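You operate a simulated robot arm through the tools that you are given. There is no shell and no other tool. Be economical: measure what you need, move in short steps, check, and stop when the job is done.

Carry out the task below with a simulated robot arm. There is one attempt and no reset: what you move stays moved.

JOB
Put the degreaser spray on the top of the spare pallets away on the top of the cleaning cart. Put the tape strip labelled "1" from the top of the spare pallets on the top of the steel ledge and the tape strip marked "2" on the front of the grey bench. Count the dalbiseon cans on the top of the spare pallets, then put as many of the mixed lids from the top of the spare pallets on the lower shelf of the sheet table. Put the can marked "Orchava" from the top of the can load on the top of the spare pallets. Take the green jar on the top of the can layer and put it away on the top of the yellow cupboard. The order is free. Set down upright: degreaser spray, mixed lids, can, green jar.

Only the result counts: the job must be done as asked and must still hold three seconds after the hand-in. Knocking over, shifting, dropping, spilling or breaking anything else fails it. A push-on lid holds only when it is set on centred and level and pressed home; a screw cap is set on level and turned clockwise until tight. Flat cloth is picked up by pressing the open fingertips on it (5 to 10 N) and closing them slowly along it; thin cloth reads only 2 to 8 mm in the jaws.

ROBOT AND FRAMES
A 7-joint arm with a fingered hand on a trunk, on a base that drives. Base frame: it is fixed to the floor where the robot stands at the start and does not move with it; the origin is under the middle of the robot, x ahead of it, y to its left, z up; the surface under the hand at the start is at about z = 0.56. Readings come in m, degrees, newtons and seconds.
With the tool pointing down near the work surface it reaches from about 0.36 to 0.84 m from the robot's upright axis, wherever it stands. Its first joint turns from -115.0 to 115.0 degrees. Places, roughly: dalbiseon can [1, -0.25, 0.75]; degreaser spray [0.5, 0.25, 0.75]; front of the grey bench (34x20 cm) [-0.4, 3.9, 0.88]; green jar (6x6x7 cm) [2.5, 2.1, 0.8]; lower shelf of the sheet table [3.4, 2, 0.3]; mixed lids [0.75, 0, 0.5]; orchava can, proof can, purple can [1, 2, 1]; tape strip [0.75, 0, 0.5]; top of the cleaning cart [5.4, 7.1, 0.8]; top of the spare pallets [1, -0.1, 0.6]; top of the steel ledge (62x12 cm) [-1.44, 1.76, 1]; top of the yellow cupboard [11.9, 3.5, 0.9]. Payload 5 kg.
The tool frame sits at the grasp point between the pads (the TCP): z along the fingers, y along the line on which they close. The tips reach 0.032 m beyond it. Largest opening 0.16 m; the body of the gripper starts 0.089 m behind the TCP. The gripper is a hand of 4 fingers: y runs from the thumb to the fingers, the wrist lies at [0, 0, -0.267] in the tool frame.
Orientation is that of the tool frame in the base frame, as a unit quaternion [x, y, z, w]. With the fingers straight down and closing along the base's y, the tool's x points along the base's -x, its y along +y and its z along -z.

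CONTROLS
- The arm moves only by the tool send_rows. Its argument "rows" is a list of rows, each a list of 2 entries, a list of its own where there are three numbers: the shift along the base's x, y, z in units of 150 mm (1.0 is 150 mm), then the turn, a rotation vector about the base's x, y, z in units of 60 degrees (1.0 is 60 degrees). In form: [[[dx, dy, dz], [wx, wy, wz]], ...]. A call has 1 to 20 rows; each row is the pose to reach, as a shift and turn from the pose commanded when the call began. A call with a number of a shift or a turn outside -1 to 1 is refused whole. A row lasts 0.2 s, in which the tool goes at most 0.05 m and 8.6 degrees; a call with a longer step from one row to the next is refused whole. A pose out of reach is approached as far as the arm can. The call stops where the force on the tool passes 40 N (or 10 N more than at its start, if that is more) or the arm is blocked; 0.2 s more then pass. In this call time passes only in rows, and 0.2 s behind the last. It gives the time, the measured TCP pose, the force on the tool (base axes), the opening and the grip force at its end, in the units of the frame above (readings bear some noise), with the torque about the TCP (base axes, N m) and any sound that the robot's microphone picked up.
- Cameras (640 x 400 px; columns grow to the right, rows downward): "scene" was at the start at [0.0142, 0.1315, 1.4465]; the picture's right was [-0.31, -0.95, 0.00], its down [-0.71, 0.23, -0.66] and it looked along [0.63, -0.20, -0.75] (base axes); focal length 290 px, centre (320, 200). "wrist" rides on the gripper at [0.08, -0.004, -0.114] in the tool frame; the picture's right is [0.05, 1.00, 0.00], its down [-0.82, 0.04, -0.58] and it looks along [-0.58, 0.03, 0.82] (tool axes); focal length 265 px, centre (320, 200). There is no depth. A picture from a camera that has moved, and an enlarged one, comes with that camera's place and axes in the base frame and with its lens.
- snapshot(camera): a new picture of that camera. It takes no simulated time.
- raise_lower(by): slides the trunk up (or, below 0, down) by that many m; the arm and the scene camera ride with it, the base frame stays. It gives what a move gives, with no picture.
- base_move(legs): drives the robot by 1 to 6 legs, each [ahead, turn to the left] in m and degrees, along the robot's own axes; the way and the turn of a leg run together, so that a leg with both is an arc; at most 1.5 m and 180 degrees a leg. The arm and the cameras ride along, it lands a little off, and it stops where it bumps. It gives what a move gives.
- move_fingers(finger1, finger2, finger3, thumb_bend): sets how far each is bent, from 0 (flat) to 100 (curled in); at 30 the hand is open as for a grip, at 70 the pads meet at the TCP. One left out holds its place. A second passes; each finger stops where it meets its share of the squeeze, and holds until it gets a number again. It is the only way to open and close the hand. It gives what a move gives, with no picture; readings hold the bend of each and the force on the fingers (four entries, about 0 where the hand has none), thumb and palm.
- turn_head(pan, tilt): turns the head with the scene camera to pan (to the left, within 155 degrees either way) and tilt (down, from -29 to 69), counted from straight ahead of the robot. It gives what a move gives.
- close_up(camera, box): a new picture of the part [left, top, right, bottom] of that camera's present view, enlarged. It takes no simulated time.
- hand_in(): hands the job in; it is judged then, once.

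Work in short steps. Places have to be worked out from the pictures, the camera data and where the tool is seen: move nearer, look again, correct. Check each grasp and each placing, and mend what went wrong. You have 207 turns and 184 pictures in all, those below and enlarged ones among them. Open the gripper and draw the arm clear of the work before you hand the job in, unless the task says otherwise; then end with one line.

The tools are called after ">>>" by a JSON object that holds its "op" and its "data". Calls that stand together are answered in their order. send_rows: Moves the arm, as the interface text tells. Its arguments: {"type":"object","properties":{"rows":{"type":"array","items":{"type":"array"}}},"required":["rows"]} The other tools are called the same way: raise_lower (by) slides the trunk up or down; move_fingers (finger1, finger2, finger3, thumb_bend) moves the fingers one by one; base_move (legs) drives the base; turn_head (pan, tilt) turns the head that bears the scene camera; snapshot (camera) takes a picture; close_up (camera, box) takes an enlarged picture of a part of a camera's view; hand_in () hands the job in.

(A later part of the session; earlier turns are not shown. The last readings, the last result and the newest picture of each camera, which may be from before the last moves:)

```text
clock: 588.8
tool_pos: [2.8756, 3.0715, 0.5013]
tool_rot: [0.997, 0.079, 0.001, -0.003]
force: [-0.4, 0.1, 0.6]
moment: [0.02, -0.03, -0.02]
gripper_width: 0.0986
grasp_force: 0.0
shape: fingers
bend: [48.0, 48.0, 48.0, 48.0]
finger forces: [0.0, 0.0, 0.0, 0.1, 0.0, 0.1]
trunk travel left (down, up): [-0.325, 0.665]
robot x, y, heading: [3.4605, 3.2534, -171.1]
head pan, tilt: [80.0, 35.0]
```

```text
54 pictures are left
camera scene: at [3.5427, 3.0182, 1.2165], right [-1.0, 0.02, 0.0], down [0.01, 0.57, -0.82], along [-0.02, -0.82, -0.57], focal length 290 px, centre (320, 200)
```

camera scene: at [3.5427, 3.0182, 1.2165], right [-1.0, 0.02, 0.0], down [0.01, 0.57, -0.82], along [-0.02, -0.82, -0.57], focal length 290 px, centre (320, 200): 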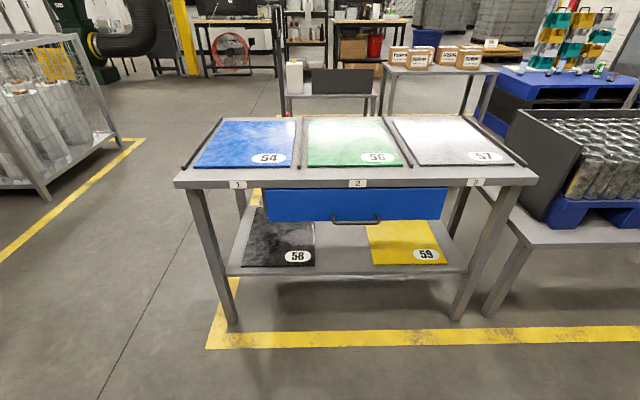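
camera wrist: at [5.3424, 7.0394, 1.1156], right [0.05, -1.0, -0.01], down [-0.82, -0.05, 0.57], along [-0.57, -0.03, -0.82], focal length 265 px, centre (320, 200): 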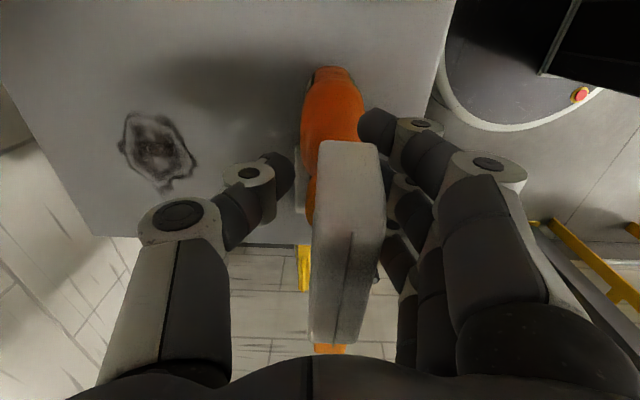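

The middle of the lower shelf (x≈3.31–3.50, front edge y≈2.23, z≈0.3) is free between mats 58 and 59; the hand must be tilted ~40° to get under the drawer. Now drive to the pallets for the first tin (18).

>>> {"op": "raise_lower", "data": {"by": 0.4}}

>>> {"op": "base_move", "data": {"legs": [[0, 3], [1.5, 0], [0, -11.5], [1.5, 0], [1.03, 0], [0, 90]]}}

>>> {"op": "base_move", "data": {"legs": [[1.45, 0], [1.48, 0], [0, 90]]}}

```text
clock: 592.6
tool_pos: [2.875, 3.0726, 0.9]
tool_rot: [0.997, 0.079, 0.002, -0.003]
force: [-0.5, 0.0, 0.6]
moment: [0.0, -0.04, -0.02]
gripper_width: 0.0985
grasp_force: 0.0
shape: fingers
bend: [48.0, 48.0, 48.0, 48.0]
finger forces: [0.1, 0.0, 0.0, 0.0, 0.0, 0.1]
trunk travel left (down, up): [-0.725, 0.265]
robot x, y, heading: [3.4622, 3.2507, -171.2]
head pan, tilt: [80.0, 35.0]
```

```text
clock: 616.9
tool_pos: [-0.4682, 2.37, 0.9002]
tool_rot: [0.717, 0.697, -0.001, -0.004]
force: [0.5, -0.1, 0.0]
moment: [-0.01, -0.01, -0.02]
gripper_width: 0.0986
grasp_force: 0.0
shape: fingers
bend: [48.0, 48.0, 48.0, 48.0]
finger forces: [0.0, 0.1, 0.0, 0.0, 0.0, 0.0]
trunk travel left (down, up): [-0.725, 0.265]
robot x, y, heading: [-0.5337, 2.9799, -91.8]
head pan, tilt: [80.0, 35.0]
```

```text
clock: 635.0
tool_pos: [-0.0518, 0.099, 0.9003]
tool_rot: [0.02, 1.0, -0.003, -0.002]
force: [0.1, -0.2, 0.8]
moment: [-0.02, 0.02, 0.01]
gripper_width: 0.0985
grasp_force: 0.1
shape: fingers
bend: [48.0, 48.0, 48.0, 48.0]
finger forces: [0.0, 0.1, 0.0, 0.1, 0.0, 0.0]
trunk travel left (down, up): [-0.725, 0.265]
robot x, y, heading: [-0.6606, 0.0326, -2.6]
head pan, tilt: [80.0, 35.0]
```

Tilt the hand 40° forward here in free space, then move in toward tin 18.

>>> {"op": "send_rows", "data": {"rows": [[[0, 0, 0], [0, -0.14, 0]], [[0, 0, 0], [0, -0.28, 0]], [[0, 0, 0], [0, -0.42, 0]], [[0, 0, 0], [0, -0.56, 0]], [[0, 0, 0], [0, -0.667, 0]]]}}

>>> {"op": "base_move", "data": {"legs": [[0, 2.6], [0.62, 0]]}}

>>> {"op": "turn_head", "data": {"pan": 0, "tilt": 48}}

>>> {"op": "snapshot", "data": {"camera": "wrist"}}

>>> {"op": "snapshot", "data": {"camera": "scene"}}

```text
clock: 636.4
tool_pos: [-0.0493, 0.0562, 0.8998]
tool_rot: [0.056, 0.939, -0.008, 0.34]
force: [-0.2, 0.9, -0.3]
moment: [-0.04, 0.02, -0.03]
gripper_width: 0.0991
grasp_force: 0.1
shape: fingers
bend: [48.0, 48.0, 48.0, 48.0]
finger forces: [0.1, 0.0, 0.0, 0.0, 0.1, 0.0]
trunk travel left (down, up): [-0.725, 0.265]
robot x, y, heading: [-0.6592, 0.0359, -2.3]
head pan, tilt: [80.0, 35.0]
stopped in row 5: the arm was blocked; the commanded pose is now the measured one
```

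```text
clock: 640.2
tool_pos: [0.5648, 0.087, 0.8997]
tool_rot: [0.035, 0.94, 0.0, 0.34]
force: [0.3, -0.5, 0.3]
moment: [0.02, 0.01, -0.02]
gripper_width: 0.0994
grasp_force: 0.2
shape: fingers
bend: [48.0, 48.0, 48.0, 48.0]
finger forces: [0.1, 0.0, 0.1, 0.1, 0.0, 0.0]
trunk travel left (down, up): [-0.725, 0.265]
robot x, y, heading: [-0.05, 0.0425, 0.1]
head pan, tilt: [80.0, 35.0]
```

```text
clock: 641.8
tool_pos: [0.5647, 0.0854, 0.9001]
tool_rot: [0.034, 0.94, -0.001, 0.34]
force: [0.0, 0.7, 0.6]
moment: [0.02, 0.01, -0.02]
gripper_width: 0.0994
grasp_force: 0.1
shape: fingers
bend: [48.0, 48.0, 48.0, 48.0]
finger forces: [0.1, 0.0, 0.1, 0.0, 0.0, 0.0]
trunk travel left (down, up): [-0.725, 0.265]
robot x, y, heading: [-0.0481, 0.0369, -0.0]
head pan, tilt: [0.0, 48.0]
```

```text
53 pictures are left
camera wrist: at [0.4303, 0.0911, 0.9364], right [0.02, 1.0, -0.01], down [0.26, 0.0, 0.97], along [0.97, -0.03, -0.26], focal length 265 px, centre (320, 200)
```

wrist: 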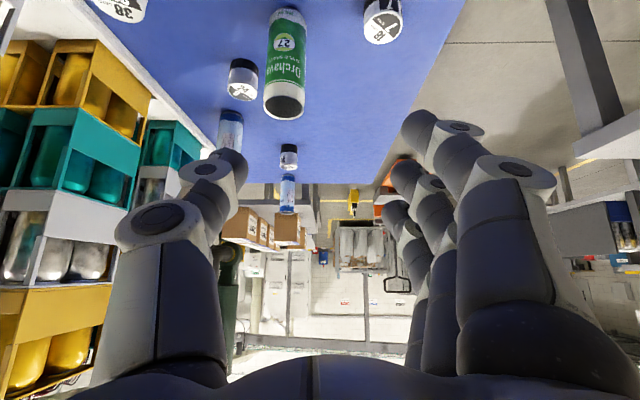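

```text
52 pictures are left
camera scene: at [-0.0286, 0.194, 1.5974], right [0.0, -1.0, 0.0], down [-0.74, 0.0, -0.67], along [0.67, 0.0, -0.74], focal length 290 px, centre (320, 200)
```

scene: 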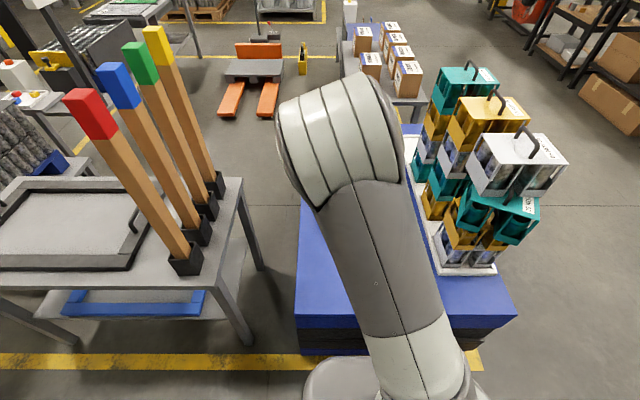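

Tilt of 40° achieved. Move over tin 18 at (0.735, 0.171).

>>> {"op": "send_rows", "data": {"rows": [[[0.2, 0.15, 0], [0, 0, 0]], [[0.4, 0.3, 0], [0, 0, 0]], [[0.6, 0.45, -0.1], [0, 0, 0]], [[0.8, 0.55, -0.3], [0, 0, 0]], [[0.95, 0.57, -0.55], [0, 0, 0]], [[0.95, 0.57, -0.8], [0, 0, 0]]]}}

>>> {"op": "snapshot", "data": {"camera": "wrist"}}

```text
clock: 643.1
tool_pos: [0.7071, 0.1719, 0.7811]
tool_rot: [0.033, 0.94, 0.0, 0.341]
force: [0.3, 0.2, 0.1]
moment: [0.02, -0.01, -0.01]
gripper_width: 0.099
grasp_force: 0.1
shape: fingers
bend: [48.0, 48.0, 48.0, 48.0]
finger forces: [0.1, 0.1, 0.0, 0.0, 0.0, 0.0]
trunk travel left (down, up): [-0.725, 0.265]
robot x, y, heading: [-0.0485, 0.0366, 0.2]
head pan, tilt: [0.0, 48.0]
```

```text
51 pictures are left
camera wrist: at [0.5733, 0.178, 0.8162], right [0.02, 1.0, -0.01], down [0.26, 0.0, 0.97], along [0.97, -0.03, -0.26], focal length 265 px, centre (320, 200)
```

wrist: 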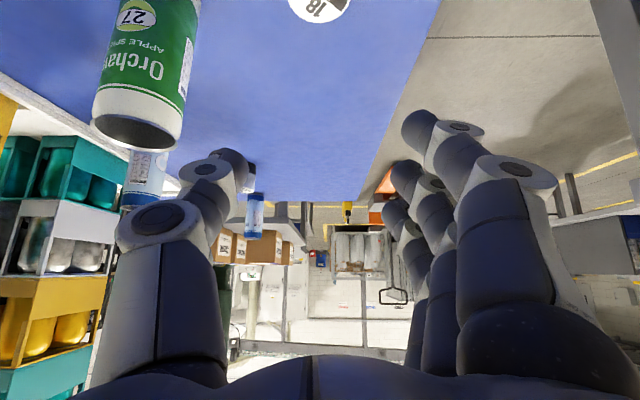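

Tin 18 confirmed at (0.736, 0.172). Continue down.

>>> {"op": "send_rows", "data": {"rows": [[[0.1, 0, -0.2], [0, 0, 0]], [[0.19, 0, -0.45], [0, 0, 0]], [[0.19, 0, -0.7], [0, 0, 0]]]}}

>>> {"op": "snapshot", "data": {"camera": "wrist"}}

```text
clock: 644.0
tool_pos: [0.7364, 0.1729, 0.6762]
tool_rot: [0.033, 0.94, 0.001, 0.34]
force: [0.1, 0.6, 0.7]
moment: [0.0, 0.03, -0.04]
gripper_width: 0.0992
grasp_force: 0.1
shape: fingers
bend: [48.0, 48.0, 48.0, 48.0]
finger forces: [0.1, 0.0, 0.0, 0.0, 0.1, 0.0]
trunk travel left (down, up): [-0.725, 0.265]
robot x, y, heading: [-0.047, 0.0415, 0.0]
head pan, tilt: [0.0, 48.0]
```

```text
50 pictures are left
camera wrist: at [0.6018, 0.1772, 0.7116], right [0.02, 1.0, -0.01], down [0.26, 0.0, 0.97], along [0.97, -0.03, -0.26], focal length 265 px, centre (320, 200)
```

wrist: 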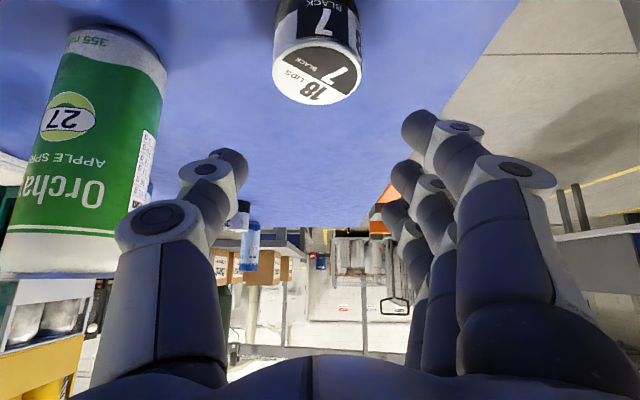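

Tin top ≈0.595–0.605. I'll try the 40° grip: lower until the lowest finger touches lightly, with fingers narrowed first.

>>> {"op": "move_fingers", "data": {"finger1": 52, "finger2": 52, "finger3": 52, "thumb_bend": 52}}

>>> {"op": "send_rows", "data": {"rows": [[[0.03, 0, -0.15], [0, 0, 0]], [[0.06, 0, -0.3], [0, 0, 0]], [[0.06, 0, -0.38], [0, 0, 0]]]}}

>>> {"op": "snapshot", "data": {"camera": "wrist"}}

```text
clock: 645.0
tool_pos: [0.7364, 0.1714, 0.6765]
tool_rot: [0.034, 0.94, 0.0, 0.341]
force: [-0.4, -0.1, -0.9]
moment: [-0.01, 0.01, 0.01]
gripper_width: 0.0841
grasp_force: 0.1
shape: fingers
bend: [52.0, 52.0, 52.0, 52.0]
finger forces: [0.0, 0.1, 0.0, 0.1, 0.1, 0.0]
trunk travel left (down, up): [-0.725, 0.265]
robot x, y, heading: [-0.0475, 0.0372, 0.2]
head pan, tilt: [0.0, 48.0]
```

```text
clock: 645.8
tool_pos: [0.7445, 0.1719, 0.6194]
tool_rot: [0.034, 0.94, 0.0, 0.341]
force: [0.1, -0.1, 0.0]
moment: [0.04, 0.02, 0.05]
gripper_width: 0.0843
grasp_force: 0.0
shape: fingers
bend: [52.0, 52.0, 52.0, 52.0]
finger forces: [0.0, 0.0, 0.1, 0.1, 0.0, 0.1]
trunk travel left (down, up): [-0.725, 0.265]
robot x, y, heading: [-0.0454, 0.0414, 0.1]
head pan, tilt: [0.0, 48.0]
```

```text
49 pictures are left
camera wrist: at [0.6103, 0.1768, 0.6541], right [0.02, 1.0, -0.01], down [0.26, 0.0, 0.97], along [0.97, -0.03, -0.26], focal length 265 px, centre (320, 200)
```

wrist: 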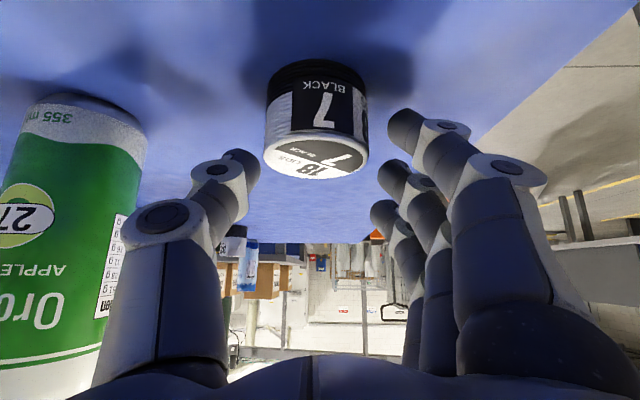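

The fingers overlap the tin's upper part; lower 8 mm more and close.

>>> {"op": "send_rows", "data": {"rows": [[[0, -0.01, -0.03], [0, 0, 0]], [[0, -0.01, -0.055], [0, 0, 0]]]}}

>>> {"op": "move_fingers", "data": {"finger1": 62, "finger2": 62, "finger3": 58, "thumb_bend": 62}}

>>> {"op": "snapshot", "data": {"camera": "wrist"}}

```text
clock: 646.4
tool_pos: [0.7461, 0.1706, 0.6137]
tool_rot: [0.033, 0.939, 0.001, 0.342]
force: [-2.5, -0.7, 11.8]
moment: [0.61, 0.09, 0.14]
gripper_width: 0.0846
grasp_force: 5.8
shape: fingers
bend: [53.0, 52.0, 52.0, 52.0]
finger forces: [11.8, 0.1, 0.0, 0.0, 0.1, 0.0]
trunk travel left (down, up): [-0.725, 0.265]
robot x, y, heading: [-0.0465, 0.0424, 0.1]
head pan, tilt: [0.0, 48.0]
```

```text
clock: 647.4
tool_pos: [0.745, 0.17, 0.6118]
tool_rot: [0.034, 0.939, 0.001, 0.342]
force: [5.5, 3.8, 17.2]
moment: [0.82, -0.27, -0.13]
gripper_width: 0.0556
grasp_force: 10.0
shape: fingers
bend: [60.0, 62.0, 57.0, 62.0]
finger forces: [18.2, 0.2, 0.0, 0.0, 1.4, 0.0]
trunk travel left (down, up): [-0.725, 0.265]
robot x, y, heading: [-0.0474, 0.0366, -0.0]
head pan, tilt: [0.0, 48.0]
```

```text
48 pictures are left
camera wrist: at [0.6106, 0.1757, 0.6479], right [0.02, 1.0, -0.01], down [0.25, 0.0, 0.97], along [0.97, -0.03, -0.25], focal length 265 px, centre (320, 200)
```

wrist: 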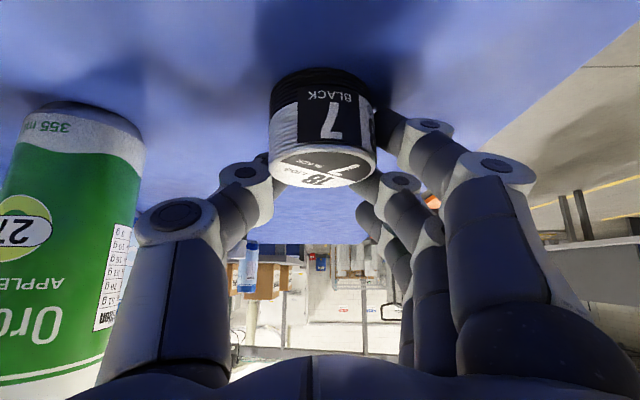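

Finger 1 presses on the table; rise 4 mm and squeeze.

>>> {"op": "send_rows", "data": {"rows": [[[0, 0, 0.027], [0, 0, 0]]]}}

>>> {"op": "move_fingers", "data": {"finger1": 72, "finger2": 70, "finger3": 62, "thumb_bend": 72}}

>>> {"op": "snapshot", "data": {"camera": "wrist"}}

```text
clock: 647.8
tool_pos: [0.7431, 0.1693, 0.6122]
tool_rot: [0.035, 0.94, -0.001, 0.339]
force: [0.7, 1.8, 6.8]
moment: [0.35, -0.06, -0.06]
gripper_width: 0.0551
grasp_force: 4.5
shape: fingers
bend: [60.0, 62.0, 57.0, 61.0]
finger forces: [8.1, 0.1, 0.1, 0.0, 1.9, 0.1]
trunk travel left (down, up): [-0.725, 0.265]
robot x, y, heading: [-0.0494, 0.0374, -0.0]
head pan, tilt: [0.0, 48.0]
```

```text
clock: 648.8
tool_pos: [0.7446, 0.1701, 0.6141]
tool_rot: [0.034, 0.94, -0.001, 0.341]
force: [0.4, -0.3, 0.1]
moment: [0.02, -0.05, 0.0]
gripper_width: 0.0466
grasp_force: 13.6
shape: fingers
bend: [62.0, 66.0, 62.0, 68.0]
finger forces: [10.4, 3.9, 0.0, 0.1, 13.3, 0.1]
trunk travel left (down, up): [-0.725, 0.265]
robot x, y, heading: [-0.0469, 0.04, -0.1]
head pan, tilt: [0.0, 48.0]
```

```text
47 pictures are left
camera wrist: at [0.6101, 0.175, 0.6497], right [0.02, 1.0, -0.01], down [0.26, 0.0, 0.97], along [0.97, -0.03, -0.26], focal length 265 px, centre (320, 200)
```

wrist: 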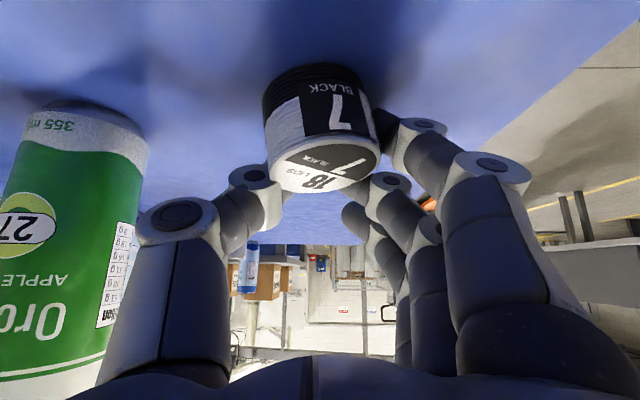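

Three-point grip (f1, f2, thumb). Test lift.

>>> {"op": "send_rows", "data": {"rows": [[[0, 0, 0.1], [0, 0, 0]], [[0, 0, 0.3], [0, 0, 0]], [[0, 0, 0.55], [0, 0, 0]], [[0, 0, 0.8], [0, 0, 0]]]}}

>>> {"op": "snapshot", "data": {"camera": "wrist"}}

```text
clock: 649.8
tool_pos: [0.7448, 0.1692, 0.7351]
tool_rot: [0.034, 0.94, 0.0, 0.34]
force: [-0.1, 0.4, -0.1]
moment: [-0.03, -0.04, 0.02]
gripper_width: 0.0464
grasp_force: 13.6
shape: fingers
bend: [62.0, 66.0, 62.0, 68.0]
finger forces: [10.3, 3.7, 0.1, 0.0, 13.1, 0.0]
trunk travel left (down, up): [-0.725, 0.265]
robot x, y, heading: [-0.0476, 0.0381, 0.1]
head pan, tilt: [0.0, 48.0]
```

```text
46 pictures are left
camera wrist: at [0.6105, 0.1738, 0.7702], right [0.02, 1.0, -0.01], down [0.26, 0.0, 0.97], along [0.97, -0.03, -0.26], focal length 265 px, centre (320, 200)
```

wrist: 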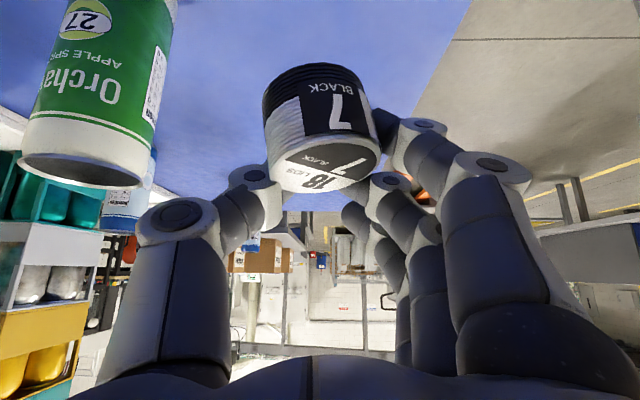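

Tin 18 held. Retract a bit, raise the trunk, and drive to the north side of the sheet table (stop at y≈3.2).

>>> {"op": "send_rows", "data": {"rows": [[[-0.2, -0.1, 0.2], [0, 0, 0]], [[-0.45, -0.2, 0.3], [0, 0, 0]], [[-0.7, -0.35, 0.3], [0, 0, 0]], [[-0.95, -0.5, 0.3], [0, 0, 0]]]}}

>>> {"op": "raise_lower", "data": {"by": 0.2}}

>>> {"op": "base_move", "data": {"legs": [[-0.52, 0], [0, 90], [1.5, 0], [1.5, 0], [0.12, 0], [0, -90]]}}

>>> {"op": "base_move", "data": {"legs": [[1.4, 0], [1.4, 0], [1.2, 0]]}}

>>> {"op": "snapshot", "data": {"camera": "wrist"}}

```text
clock: 650.8
tool_pos: [0.6026, 0.0946, 0.7801]
tool_rot: [0.034, 0.94, -0.001, 0.341]
force: [-0.1, -0.2, 0.0]
moment: [-0.02, -0.05, 0.02]
gripper_width: 0.0464
grasp_force: 13.2
shape: fingers
bend: [62.0, 66.0, 62.0, 68.0]
finger forces: [10.1, 3.6, 0.1, 0.1, 12.7, 0.0]
trunk travel left (down, up): [-0.725, 0.265]
robot x, y, heading: [-0.0477, 0.0356, -0.0]
head pan, tilt: [0.0, 48.0]
```

```text
clock: 652.9
tool_pos: [0.6033, 0.0958, 0.9786]
tool_rot: [0.035, 0.939, 0.0, 0.341]
force: [-0.1, 1.1, -0.6]
moment: [0.0, -0.02, 0.01]
gripper_width: 0.0464
grasp_force: 13.5
shape: fingers
bend: [62.0, 66.0, 62.0, 68.0]
finger forces: [10.1, 3.7, 0.0, 0.0, 12.7, 0.0]
trunk travel left (down, up): [-0.925, 0.065]
robot x, y, heading: [-0.0473, 0.0384, 0.1]
head pan, tilt: [0.0, 48.0]
```

```text
clock: 678.4
tool_pos: [0.0946, 3.1973, 0.98]
tool_rot: [0.031, 0.94, 0.0, 0.341]
force: [0.7, -0.4, 0.3]
moment: [0.0, -0.03, 0.01]
gripper_width: 0.0462
grasp_force: 12.6
shape: fingers
bend: [62.0, 67.0, 62.0, 68.0]
finger forces: [9.7, 3.4, 0.1, 0.0, 12.0, 0.0]
trunk travel left (down, up): [-0.925, 0.065]
robot x, y, heading: [-0.5556, 3.1399, 0.2]
head pan, tilt: [0.0, 48.0]
```

```text
clock: 697.7
tool_pos: [4.1175, 3.2189, 0.978]
tool_rot: [0.035, 0.94, -0.001, 0.34]
force: [-0.1, -0.1, -0.5]
moment: [0.02, -0.01, 0.0]
gripper_width: 0.0459
grasp_force: 12.7
shape: fingers
bend: [62.0, 67.0, 62.0, 68.0]
finger forces: [9.7, 3.2, 0.0, 0.1, 12.0, 0.0]
trunk travel left (down, up): [-0.925, 0.065]
robot x, y, heading: [3.4672, 3.1628, 0.1]
head pan, tilt: [0.0, 48.0]
```

```text
45 pictures are left
camera wrist: at [3.9832, 3.2241, 1.0146], right [0.03, 1.0, -0.01], down [0.26, 0.0, 0.97], along [0.97, -0.03, -0.26], focal length 265 px, centre (320, 200)
```

wrist: 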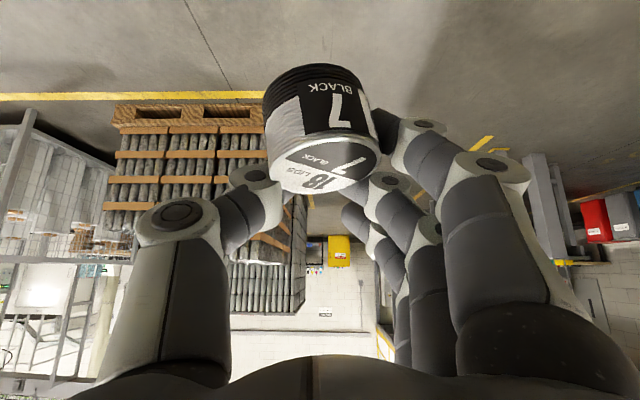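

Turn to face the table, then lower the trunk in front of it.

>>> {"op": "base_move", "data": {"legs": [[0, -90]]}}

>>> {"op": "raise_lower", "data": {"by": -0.35}}

>>> {"op": "turn_head", "data": {"pan": 0, "tilt": 50}}

>>> {"op": "snapshot", "data": {"camera": "scene"}}

```text
clock: 701.9
tool_pos: [3.5328, 2.5153, 0.9795]
tool_rot: [0.684, 0.645, -0.239, 0.242]
force: [0.3, 0.7, -1.0]
moment: [0.0, 0.01, 0.0]
gripper_width: 0.0459
grasp_force: 12.5
shape: fingers
bend: [62.0, 67.0, 62.0, 68.0]
finger forces: [9.6, 3.3, 0.0, 0.1, 11.8, 0.0]
trunk travel left (down, up): [-0.925, 0.065]
robot x, y, heading: [3.4711, 3.1642, -89.1]
head pan, tilt: [0.0, 48.0]
```

```text
clock: 705.3
tool_pos: [3.5333, 2.5152, 0.6294]
tool_rot: [0.685, 0.644, -0.24, 0.242]
force: [0.0, -0.1, -0.7]
moment: [0.02, 0.0, 0.0]
gripper_width: 0.0459
grasp_force: 11.9
shape: fingers
bend: [62.0, 67.0, 62.0, 68.0]
finger forces: [9.6, 3.2, 0.0, 0.0, 11.7, 0.0]
trunk travel left (down, up): [-0.575, 0.415]
robot x, y, heading: [3.4668, 3.162, -88.9]
head pan, tilt: [0.0, 48.0]
```

```text
clock: 705.9
tool_pos: [3.5336, 2.5146, 0.6298]
tool_rot: [0.684, 0.645, -0.24, 0.242]
force: [0.8, 0.0, 0.8]
moment: [-0.01, 0.0, -0.03]
gripper_width: 0.0459
grasp_force: 12.0
shape: fingers
bend: [62.0, 67.0, 62.0, 68.0]
finger forces: [9.5, 3.2, 0.0, 0.0, 11.7, 0.0]
trunk travel left (down, up): [-0.575, 0.415]
robot x, y, heading: [3.467, 3.1644, -89.0]
head pan, tilt: [0.0, 50.0]
```

```text
44 pictures are left
camera scene: at [3.6245, 3.1477, 1.4447], right [-1.0, -0.02, 0.0], down [-0.01, 0.77, -0.64], along [0.01, -0.64, -0.77], focal length 290 px, centre (320, 200)
```

scene: 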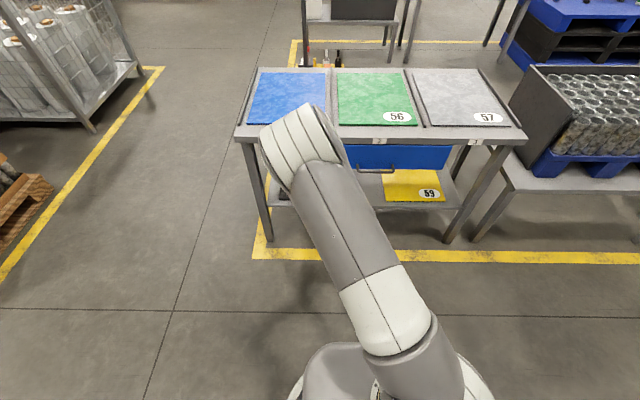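

The elbow stands high and forward in this pose, so I back off, lower the trunk fully first, and extend the arm in free space to see the configuration.

>>> {"op": "base_move", "data": {"legs": [[-0.25, 0]]}}

>>> {"op": "raise_lower", "data": {"by": -0.25}}

>>> {"op": "send_rows", "data": {"rows": [[[-0.1, -0.25, 0], [0, 0, 0]], [[-0.2, -0.5, 0], [0, 0, 0]], [[-0.3, -0.75, 0], [0, 0, 0]], [[-0.39, -1, 0], [0, 0, 0]]]}}

>>> {"op": "send_rows", "data": {"rows": [[[0, -0.25, 0], [0, 0, 0]], [[0, -0.45, 0], [0, 0, 0]]]}}

>>> {"op": "turn_head", "data": {"pan": 0, "tilt": 42}}

>>> {"op": "snapshot", "data": {"camera": "scene"}}

>>> {"op": "snapshot", "data": {"camera": "wrist"}}

```text
clock: 707.8
tool_pos: [3.5279, 2.7645, 0.6285]
tool_rot: [0.686, 0.643, -0.24, 0.242]
force: [0.1, -0.3, -1.3]
moment: [-0.01, -0.02, 0.02]
gripper_width: 0.0461
grasp_force: 12.3
shape: fingers
bend: [62.0, 67.0, 62.0, 68.0]
finger forces: [9.6, 3.2, 0.2, 0.0, 11.7, 0.0]
trunk travel left (down, up): [-0.575, 0.415]
robot x, y, heading: [3.4663, 3.41, -89.1]
head pan, tilt: [0.0, 50.0]
```

```text
clock: 710.3
tool_pos: [3.5285, 2.7639, 0.3798]
tool_rot: [0.685, 0.644, -0.24, 0.242]
force: [-0.2, 0.2, -1.0]
moment: [0.01, -0.02, -0.04]
gripper_width: 0.0463
grasp_force: 13.1
shape: fingers
bend: [62.0, 67.0, 62.0, 68.0]
finger forces: [9.7, 3.3, 0.0, 0.1, 11.7, 0.1]
trunk travel left (down, up): [-0.325, 0.665]
robot x, y, heading: [3.4669, 3.4138, -89.4]
head pan, tilt: [0.0, 50.0]
```

```text
clock: 711.3
tool_pos: [3.4714, 2.6122, 0.379]
tool_rot: [0.685, 0.644, -0.24, 0.242]
force: [-0.1, 0.5, -0.4]
moment: [0.01, 0.01, -0.02]
gripper_width: 0.0459
grasp_force: 12.3
shape: fingers
bend: [62.0, 67.0, 62.0, 68.0]
finger forces: [9.4, 3.2, 0.0, 0.0, 11.6, 0.0]
trunk travel left (down, up): [-0.325, 0.665]
robot x, y, heading: [3.4621, 3.4132, -89.2]
head pan, tilt: [0.0, 50.0]
```

```text
clock: 711.9
tool_pos: [3.4696, 2.545, 0.3797]
tool_rot: [0.686, 0.643, -0.24, 0.241]
force: [0.6, 0.0, -0.1]
moment: [0.03, 0.04, -0.03]
gripper_width: 0.0459
grasp_force: 12.1
shape: fingers
bend: [62.0, 67.0, 62.0, 68.0]
finger forces: [9.5, 3.0, 0.1, 0.0, 11.5, 0.0]
trunk travel left (down, up): [-0.325, 0.665]
robot x, y, heading: [3.4632, 3.4105, -89.2]
head pan, tilt: [0.0, 50.0]
```

```text
clock: 712.6
tool_pos: [3.4683, 2.5443, 0.3792]
tool_rot: [0.685, 0.644, -0.24, 0.242]
force: [-0.2, -1.0, -1.1]
moment: [0.01, -0.03, 0.01]
gripper_width: 0.046
grasp_force: 12.3
shape: fingers
bend: [62.0, 67.0, 62.0, 68.0]
finger forces: [9.6, 3.1, 0.0, 0.0, 11.5, 0.1]
trunk travel left (down, up): [-0.325, 0.665]
robot x, y, heading: [3.4616, 3.412, -89.4]
head pan, tilt: [0.0, 42.0]
```

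```text
43 pictures are left
camera scene: at [3.621, 3.3896, 1.2059], right [-1.0, -0.01, 0.0], down [-0.01, 0.67, -0.74], along [0.01, -0.74, -0.67], focal length 290 px, centre (320, 200)
```

scene: 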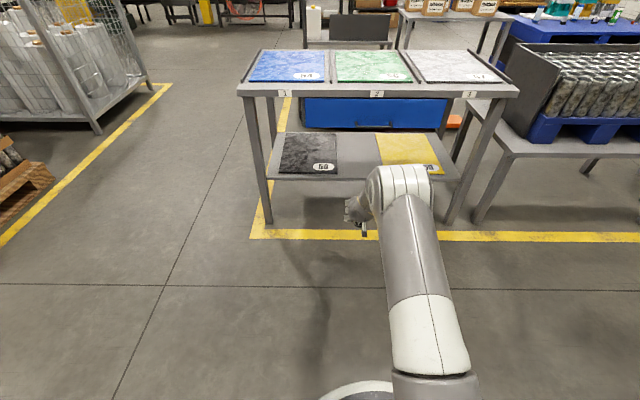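

```text
42 pictures are left
camera wrist: at [3.4712, 2.6808, 0.4148], right [1.0, -0.01, -0.01], down [0.01, -0.26, 0.97], along [-0.02, -0.97, -0.26], focal length 265 px, centre (320, 200)
```

wrist: 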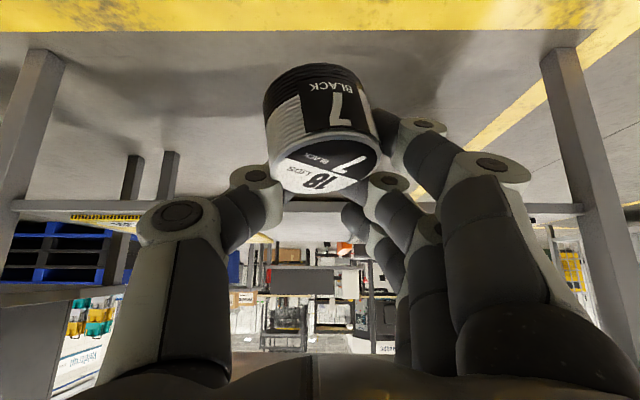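

The elbow is now well behind. Shelf edge at y≈2.23, z≈0.305. Raise 1 cm and drive forward 0.3 m.

>>> {"op": "send_rows", "data": {"rows": [[[0.02, 0, 0.07], [0, 0, 0]]]}}

>>> {"op": "base_move", "data": {"legs": [[0.3, 0]]}}

>>> {"op": "turn_head", "data": {"pan": 0, "tilt": 42}}

>>> {"op": "snapshot", "data": {"camera": "wrist"}}

>>> {"op": "snapshot", "data": {"camera": "scene"}}

```text
clock: 713.0
tool_pos: [3.4709, 2.5445, 0.3894]
tool_rot: [0.684, 0.645, -0.239, 0.243]
force: [-0.4, -1.0, -0.4]
moment: [-0.02, 0.02, -0.01]
gripper_width: 0.0457
grasp_force: 12.1
shape: fingers
bend: [62.0, 67.0, 62.0, 68.0]
finger forces: [9.5, 3.1, 0.0, 0.1, 11.3, 0.0]
trunk travel left (down, up): [-0.325, 0.665]
robot x, y, heading: [3.4647, 3.4123, -89.2]
head pan, tilt: [0.0, 42.0]
```

```text
clock: 715.1
tool_pos: [3.4777, 2.2455, 0.3893]
tool_rot: [0.685, 0.644, -0.239, 0.241]
force: [-0.2, 0.4, -0.6]
moment: [-0.01, -0.05, 0.04]
gripper_width: 0.0458
grasp_force: 12.5
shape: fingers
bend: [62.0, 67.0, 62.0, 68.0]
finger forces: [9.5, 3.1, 0.0, 0.0, 11.4, 0.0]
trunk travel left (down, up): [-0.325, 0.665]
robot x, y, heading: [3.4685, 3.1159, -89.1]
head pan, tilt: [0.0, 42.0]
```

```text
clock: 715.7
tool_pos: [3.4786, 2.2446, 0.3893]
tool_rot: [0.685, 0.644, -0.24, 0.242]
force: [0.6, -0.1, -0.2]
moment: [-0.06, -0.03, -0.02]
gripper_width: 0.0457
grasp_force: 12.0
shape: fingers
bend: [62.0, 67.0, 62.0, 68.0]
finger forces: [9.6, 3.1, 0.0, 0.1, 11.3, 0.1]
trunk travel left (down, up): [-0.325, 0.665]
robot x, y, heading: [3.4662, 3.1144, -89.0]
head pan, tilt: [0.0, 42.0]
```

```text
41 pictures are left
camera wrist: at [3.4808, 2.381, 0.425], right [1.0, -0.01, -0.01], down [0.01, -0.26, 0.97], along [-0.01, -0.97, -0.26], focal length 265 px, centre (320, 200)
```

wrist: 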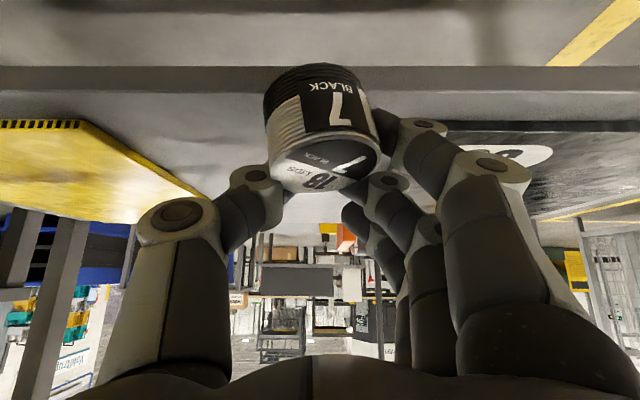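

```text
40 pictures are left
camera scene: at [3.6254, 3.0901, 1.206], right [-1.0, -0.02, 0.0], down [-0.01, 0.67, -0.74], along [0.01, -0.74, -0.67], focal length 290 px, centre (320, 200)
```

scene: 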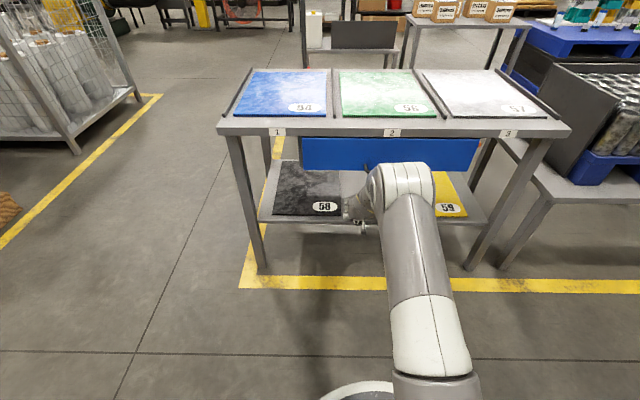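

Gap between mats x≈3.29–3.58, edge y≈2.223. Move in 5 cm and lower gently.

>>> {"op": "send_rows", "data": {"rows": [[[0, -0.17, 0], [0, 0, 0]], [[0, -0.33, 0], [0, 0, 0]], [[0, -0.34, -0.07], [0, 0, 0]], [[0, -0.34, -0.13], [0, 0, 0]], [[0, -0.34, -0.17], [0, 0, 0]]]}}

>>> {"op": "snapshot", "data": {"camera": "wrist"}}

```text
clock: 716.9
tool_pos: [3.479, 2.1922, 0.3715]
tool_rot: [0.683, 0.644, -0.241, 0.247]
force: [-0.7, 1.7, 27.3]
moment: [0.21, -0.77, 0.08]
gripper_width: 0.0454
grasp_force: 24.8
shape: fingers
bend: [65.0, 67.0, 62.0, 68.0]
finger forces: [27.4, 4.3, 0.1, 0.0, 16.8, 0.1]
trunk travel left (down, up): [-0.325, 0.665]
robot x, y, heading: [3.4666, 3.1108, -89.3]
head pan, tilt: [0.0, 42.0]
```

```text
39 pictures are left
camera wrist: at [3.4806, 2.3279, 0.4056], right [1.0, -0.01, -0.01], down [0.01, -0.25, 0.97], along [-0.01, -0.97, -0.25], focal length 265 px, centre (320, 200)
```

wrist: 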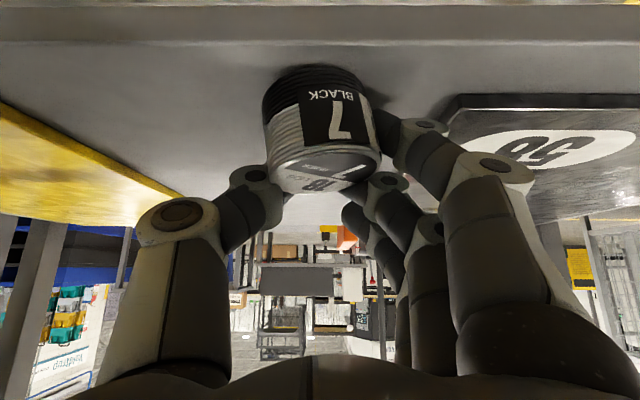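

Contact on the shelf. Ease up 3 mm and release.

>>> {"op": "send_rows", "data": {"rows": [[[0, 0, 0.015], [0, 0, 0]]]}}

>>> {"op": "move_fingers", "data": {"finger1": 58, "finger2": 58, "finger3": 58, "thumb_bend": 60}}

>>> {"op": "snapshot", "data": {"camera": "wrist"}}

```text
clock: 717.3
tool_pos: [3.4787, 2.1934, 0.3709]
tool_rot: [0.683, 0.644, -0.241, 0.245]
force: [-0.1, -5.4, 29.0]
moment: [-0.08, -0.84, -0.13]
gripper_width: 0.0452
grasp_force: 25.6
shape: fingers
bend: [65.0, 67.0, 62.0, 68.0]
finger forces: [31.9, 4.2, 0.1, 0.0, 15.1, 0.1]
trunk travel left (down, up): [-0.325, 0.665]
robot x, y, heading: [3.4684, 3.1124, -88.9]
head pan, tilt: [0.0, 42.0]
```

```text
clock: 718.3
tool_pos: [3.4792, 2.1939, 0.3723]
tool_rot: [0.683, 0.644, -0.242, 0.245]
force: [-1.5, -5.6, 28.8]
moment: [-0.24, -0.87, -0.17]
gripper_width: 0.0533
grasp_force: 15.3
shape: fingers
bend: [64.0, 57.0, 57.0, 60.0]
finger forces: [29.5, 0.1, 0.0, 0.0, 0.2, 0.0]
trunk travel left (down, up): [-0.325, 0.665]
robot x, y, heading: [3.4661, 3.1106, -89.1]
head pan, tilt: [0.0, 42.0]
```

```text
38 pictures are left
camera wrist: at [3.4807, 2.329, 0.4063], right [1.0, -0.01, -0.01], down [0.01, -0.25, 0.97], along [-0.01, -0.97, -0.25], focal length 265 px, centre (320, 200)
```

wrist: 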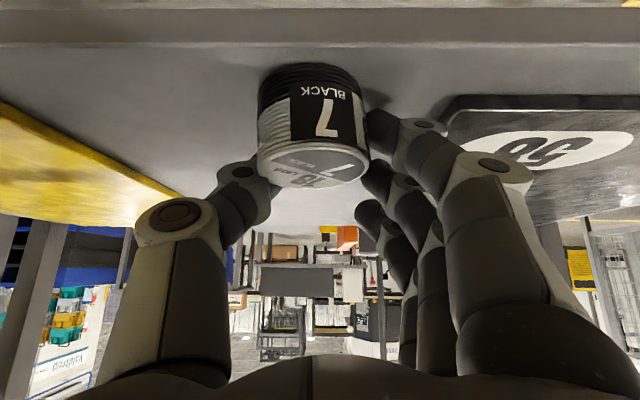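

Released and standing. Raise, open fully, and back straight out.

>>> {"op": "send_rows", "data": {"rows": [[[0, 0, 0.06], [0, 0, 0]]]}}

>>> {"op": "move_fingers", "data": {"finger1": 50, "finger2": 50, "finger3": 50, "thumb_bend": 50}}

>>> {"op": "send_rows", "data": {"rows": [[[0, 0.15, 0.05], [0, 0, 0]], [[0, 0.4, 0.05], [0, 0, 0]], [[0, 0.7, 0.05], [0, 0, 0]]]}}

>>> {"op": "snapshot", "data": {"camera": "wrist"}}

```text
clock: 718.7
tool_pos: [3.4779, 2.1959, 0.3729]
tool_rot: [0.685, 0.645, -0.239, 0.241]
force: [-2.6, -1.5, 9.0]
moment: [-0.07, -0.21, -0.04]
gripper_width: 0.0544
grasp_force: 4.7
shape: fingers
bend: [60.0, 57.0, 57.0, 60.0]
finger forces: [9.4, 0.0, 0.0, 0.0, 0.2, 0.0]
trunk travel left (down, up): [-0.325, 0.665]
robot x, y, heading: [3.4681, 3.1077, -89.4]
head pan, tilt: [0.0, 42.0]
```

```text
clock: 719.7
tool_pos: [3.4798, 2.194, 0.3736]
tool_rot: [0.685, 0.645, -0.239, 0.242]
force: [0.2, -0.3, 0.3]
moment: [-0.02, 0.02, 0.02]
gripper_width: 0.0907
grasp_force: 0.0
shape: fingers
bend: [50.0, 50.0, 50.0, 50.0]
finger forces: [0.0, 0.0, 0.1, 0.1, 0.0, 0.0]
trunk travel left (down, up): [-0.325, 0.665]
robot x, y, heading: [3.4685, 3.1125, -89.2]
head pan, tilt: [0.0, 42.0]
```

```text
clock: 720.5
tool_pos: [3.4788, 2.3004, 0.3828]
tool_rot: [0.685, 0.644, -0.239, 0.242]
force: [0.1, 0.1, 0.0]
moment: [0.0, -0.03, -0.01]
gripper_width: 0.0906
grasp_force: 0.0
shape: fingers
bend: [50.0, 50.0, 50.0, 50.0]
finger forces: [0.0, 0.0, 0.0, 0.0, 0.0, 0.1]
trunk travel left (down, up): [-0.325, 0.665]
robot x, y, heading: [3.4669, 3.1107, -89.1]
head pan, tilt: [0.0, 42.0]
```

```text
37 pictures are left
camera wrist: at [3.4805, 2.4355, 0.4189], right [1.0, -0.01, -0.01], down [0.01, -0.26, 0.97], along [-0.01, -0.97, -0.26], focal length 265 px, centre (320, 200)
```

wrist: 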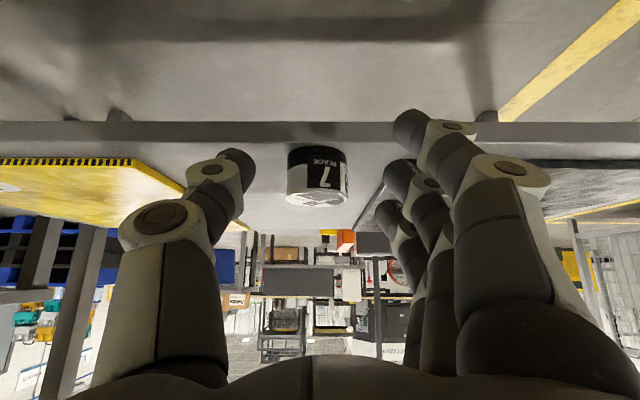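

Tin 18 stands upright on the lower shelf. Back out, raise, retract, and drive back for tin 24.

>>> {"op": "base_move", "data": {"legs": [[-0.25, 0]]}}

>>> {"op": "raise_lower", "data": {"by": 0.4}}

>>> {"op": "raise_lower", "data": {"by": 0.15}}

>>> {"op": "send_rows", "data": {"rows": [[[0, 0.25, 0], [0, 0, 0]], [[0, 0.5, 0], [0, 0, 0]], [[0, 0.75, 0], [0, 0, 0]], [[0, 1, 0], [0, 0, 0]]]}}

>>> {"op": "base_move", "data": {"legs": [[0, -86], [1.5, 0], [1.5, 0], [1.0, 0], [0, 85]]}}

>>> {"op": "base_move", "data": {"legs": [[1.5, 0], [1.48, 0], [0, 90]]}}

```text
clock: 722.3
tool_pos: [3.4726, 2.5498, 0.3825]
tool_rot: [0.685, 0.644, -0.24, 0.242]
force: [0.7, 0.3, -0.8]
moment: [0.0, 0.02, 0.01]
gripper_width: 0.0906
grasp_force: 0.0
shape: fingers
bend: [50.0, 50.0, 50.0, 50.0]
finger forces: [0.0, 0.0, 0.1, 0.1, 0.0, 0.1]
trunk travel left (down, up): [-0.325, 0.665]
robot x, y, heading: [3.4654, 3.3624, -89.2]
head pan, tilt: [0.0, 42.0]
```

```text
clock: 726.1
tool_pos: [3.4732, 2.5493, 0.7831]
tool_rot: [0.685, 0.644, -0.24, 0.242]
force: [0.0, 0.4, -0.3]
moment: [-0.03, -0.01, -0.02]
gripper_width: 0.0904
grasp_force: 0.1
shape: fingers
bend: [50.0, 50.0, 50.0, 50.0]
finger forces: [0.0, 0.0, 0.0, 0.0, 0.1, 0.1]
trunk travel left (down, up): [-0.725, 0.265]
robot x, y, heading: [3.4681, 3.3631, -89.4]
head pan, tilt: [0.0, 42.0]
```

```text
clock: 727.9
tool_pos: [3.4736, 2.5499, 0.9325]
tool_rot: [0.684, 0.645, -0.239, 0.242]
force: [-0.3, 0.1, -0.8]
moment: [-0.01, -0.03, 0.01]
gripper_width: 0.0908
grasp_force: 0.0
shape: fingers
bend: [50.0, 50.0, 50.0, 50.0]
finger forces: [0.0, 0.1, 0.0, 0.1, 0.0, 0.0]
trunk travel left (down, up): [-0.875, 0.115]
robot x, y, heading: [3.4713, 3.3599, -89.2]
head pan, tilt: [0.0, 42.0]
```

```text
clock: 728.9
tool_pos: [3.4723, 2.7016, 0.9339]
tool_rot: [0.684, 0.645, -0.239, 0.242]
force: [-0.7, 0.8, 0.4]
moment: [-0.05, -0.01, -0.02]
gripper_width: 0.0909
grasp_force: 0.1
shape: fingers
bend: [50.0, 50.0, 50.0, 50.0]
finger forces: [0.0, 0.1, 0.0, 0.0, 0.0, 0.1]
trunk travel left (down, up): [-0.875, 0.115]
robot x, y, heading: [3.4668, 3.3645, -89.1]
head pan, tilt: [0.0, 42.0]
```

```text
clock: 755.3
tool_pos: [-0.5189, 2.4739, 0.9331]
tool_rot: [0.697, 0.632, -0.244, 0.237]
force: [0.5, -0.3, 0.5]
moment: [-0.03, -0.03, -0.03]
gripper_width: 0.0907
grasp_force: 0.0
shape: fingers
bend: [50.0, 50.0, 50.0, 50.0]
finger forces: [0.0, 0.1, 0.0, 0.1, 0.0, 0.0]
trunk travel left (down, up): [-0.875, 0.115]
robot x, y, heading: [-0.5004, 3.1368, -91.4]
head pan, tilt: [0.0, 42.0]
```

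```text
clock: 773.5
tool_pos: [0.0663, 0.1342, 0.9332]
tool_rot: [0.05, 0.939, -0.006, 0.34]
force: [-0.7, 0.1, 0.2]
moment: [-0.03, -0.01, -0.01]
gripper_width: 0.0909
grasp_force: 0.0
shape: fingers
bend: [50.0, 50.0, 50.0, 50.0]
finger forces: [0.0, 0.0, 0.0, 0.0, 0.0, 0.0]
trunk travel left (down, up): [-0.875, 0.115]
robot x, y, heading: [-0.5954, 0.1594, -1.8]
head pan, tilt: [0.0, 42.0]
```

Reposition the base to y≈−0.1 (well back from the rack), then go in with the hand yawed +25° so it clears the Orchava can.

>>> {"op": "base_move", "data": {"legs": [[0, -88], [0.24, 0], [0, 90], [0.5, 0]]}}

>>> {"op": "send_rows", "data": {"rows": [[[0, 0, 0], [0, 0, 0.14]], [[0, 0, 0], [0, 0, 0.28]], [[0, 0, 0], [0, 0, 0.42]]]}}

>>> {"op": "snapshot", "data": {"camera": "wrist"}}

```text
clock: 785.5
tool_pos: [0.5681, -0.0609, 0.9321]
tool_rot: [0.024, 0.94, 0.004, 0.34]
force: [0.4, -0.5, -0.4]
moment: [-0.02, 0.01, -0.03]
gripper_width: 0.0906
grasp_force: 0.1
shape: fingers
bend: [50.0, 50.0, 50.0, 50.0]
finger forces: [0.0, 0.0, 0.0, 0.1, 0.0, 0.0]
trunk travel left (down, up): [-0.875, 0.115]
robot x, y, heading: [-0.0948, -0.0741, 1.3]
head pan, tilt: [0.0, 42.0]
```

```text
clock: 786.2
tool_pos: [0.5665, -0.0608, 0.933]
tool_rot: [-0.181, 0.923, 0.078, 0.331]
force: [0.8, 0.1, 0.0]
moment: [0.03, 0.0, 0.04]
gripper_width: 0.0908
grasp_force: 0.1
shape: fingers
bend: [50.0, 50.0, 50.0, 50.0]
finger forces: [0.0, 0.0, 0.1, 0.0, 0.1, 0.0]
trunk travel left (down, up): [-0.875, 0.115]
robot x, y, heading: [-0.1013, -0.0738, 1.3]
head pan, tilt: [0.0, 42.0]
```

```text
36 pictures are left
camera wrist: at [0.4448, -0.1169, 0.9686], right [-0.42, 0.91, -0.01], down [0.23, 0.12, 0.97], along [0.88, 0.41, -0.26], focal length 265 px, centre (320, 200)
```

wrist: 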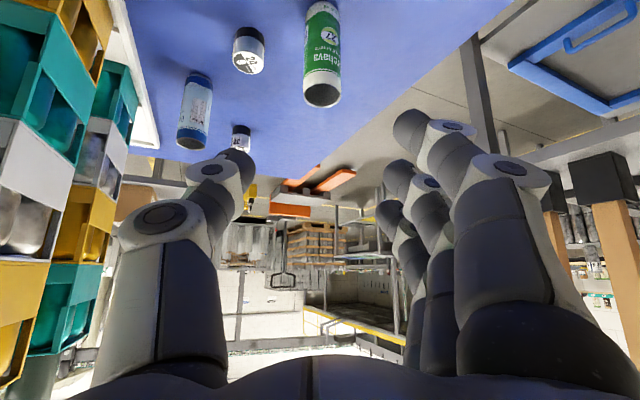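

Tin 24 at about (0.865, −0.069). Lower the trunk 0.15 and approach.

>>> {"op": "raise_lower", "data": {"by": -0.12}}

>>> {"op": "send_rows", "data": {"rows": [[[0.25, 0, 0], [0, 0, 0]], [[0.5, -0.02, 0], [0, 0, 0]], [[0.75, -0.05, 0], [0, 0, 0]], [[1, -0.08, 0], [0, 0, 0]]]}}

>>> {"op": "send_rows", "data": {"rows": [[[0.25, -0.02, -0.05], [0, 0, 0]], [[0.5, -0.05, -0.2], [0, 0, 0]], [[0.6, -0.07, -0.45], [0, 0, 0]]]}}

>>> {"op": "snapshot", "data": {"camera": "wrist"}}

```text
clock: 787.8
tool_pos: [0.567, -0.0611, 0.8132]
tool_rot: [-0.181, 0.923, 0.077, 0.331]
force: [-0.5, 0.1, 0.3]
moment: [0.0, 0.01, 0.03]
gripper_width: 0.0905
grasp_force: 0.0
shape: fingers
bend: [50.0, 50.0, 50.0, 50.0]
finger forces: [0.0, 0.0, 0.0, 0.0, 0.0, 0.0]
trunk travel left (down, up): [-0.755, 0.235]
robot x, y, heading: [-0.0944, -0.0684, 1.2]
head pan, tilt: [0.0, 42.0]
```

```text
clock: 788.8
tool_pos: [0.7178, -0.073, 0.8111]
tool_rot: [-0.181, 0.923, 0.077, 0.331]
force: [0.3, 0.4, 0.1]
moment: [0.01, -0.02, 0.03]
gripper_width: 0.0906
grasp_force: 0.0
shape: fingers
bend: [50.0, 50.0, 50.0, 50.0]
finger forces: [0.0, 0.0, 0.0, 0.0, 0.0, 0.0]
trunk travel left (down, up): [-0.755, 0.235]
robot x, y, heading: [-0.0951, -0.0749, 1.5]
head pan, tilt: [0.0, 42.0]
```

```text
clock: 789.5
tool_pos: [0.8072, -0.0822, 0.7448]
tool_rot: [-0.181, 0.923, 0.079, 0.331]
force: [-0.2, -0.1, 0.5]
moment: [0.01, 0.05, 0.01]
gripper_width: 0.0906
grasp_force: 0.0
shape: fingers
bend: [50.0, 50.0, 50.0, 50.0]
finger forces: [0.0, 0.0, 0.0, 0.0, 0.1, 0.0]
trunk travel left (down, up): [-0.755, 0.235]
robot x, y, heading: [-0.0959, -0.0742, 1.4]
head pan, tilt: [0.0, 42.0]
```

```text
35 pictures are left
camera wrist: at [0.6851, -0.1378, 0.781], right [-0.42, 0.91, -0.01], down [0.23, 0.12, 0.97], along [0.88, 0.41, -0.26], focal length 265 px, centre (320, 200)
```

wrist: 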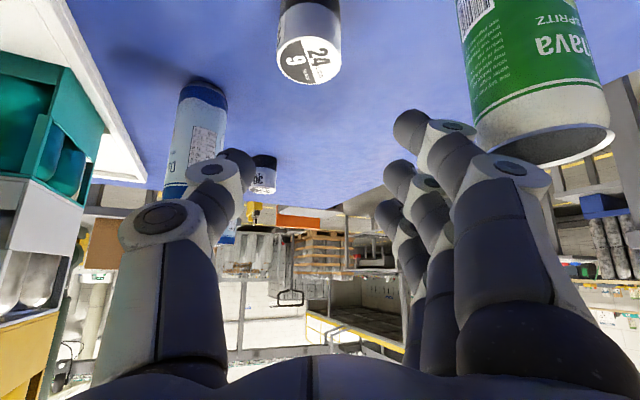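

The can is close on the finger side; yaw 15° more for clearance and move over the tin at (0.867, −0.066).

>>> {"op": "send_rows", "data": {"rows": [[[0, 0, 0], [0, 0, 0.13]], [[0, 0, 0], [0, 0, 0.25]], [[0.2, 0.03, -0.1], [0, 0, 0.25]], [[0.38, 0.08, -0.3], [0, 0, 0.25]], [[0.38, 0.08, -0.5], [0, 0, 0.25]]]}}

>>> {"op": "snapshot", "data": {"camera": "wrist"}}

```text
clock: 790.8
tool_pos: [0.8373, -0.0688, 0.7117]
tool_rot: [-0.3, 0.891, 0.121, 0.318]
force: [0.6, 0.2, 0.6]
moment: [-0.03, 0.0, 0.02]
gripper_width: 0.0911
grasp_force: 0.0
shape: fingers
bend: [50.0, 50.0, 50.0, 50.0]
finger forces: [0.1, 0.0, 0.0, 0.0, 0.0, 0.0]
out of reach, approached as far as the arm can: row 4, 5
trunk travel left (down, up): [-0.755, 0.235]
robot x, y, heading: [-0.0977, -0.0736, 1.6]
head pan, tilt: [0.0, 42.0]
```

```text
34 pictures are left
camera wrist: at [0.7339, -0.1529, 0.7479], right [-0.64, 0.77, -0.01], down [0.19, 0.17, 0.97], along [0.74, 0.62, -0.26], focal length 265 px, centre (320, 200)
```

wrist: 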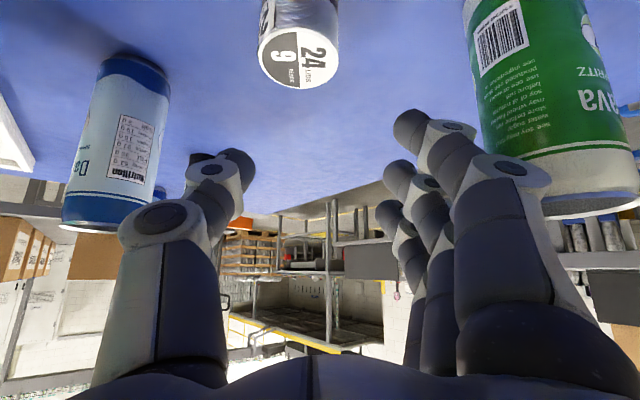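

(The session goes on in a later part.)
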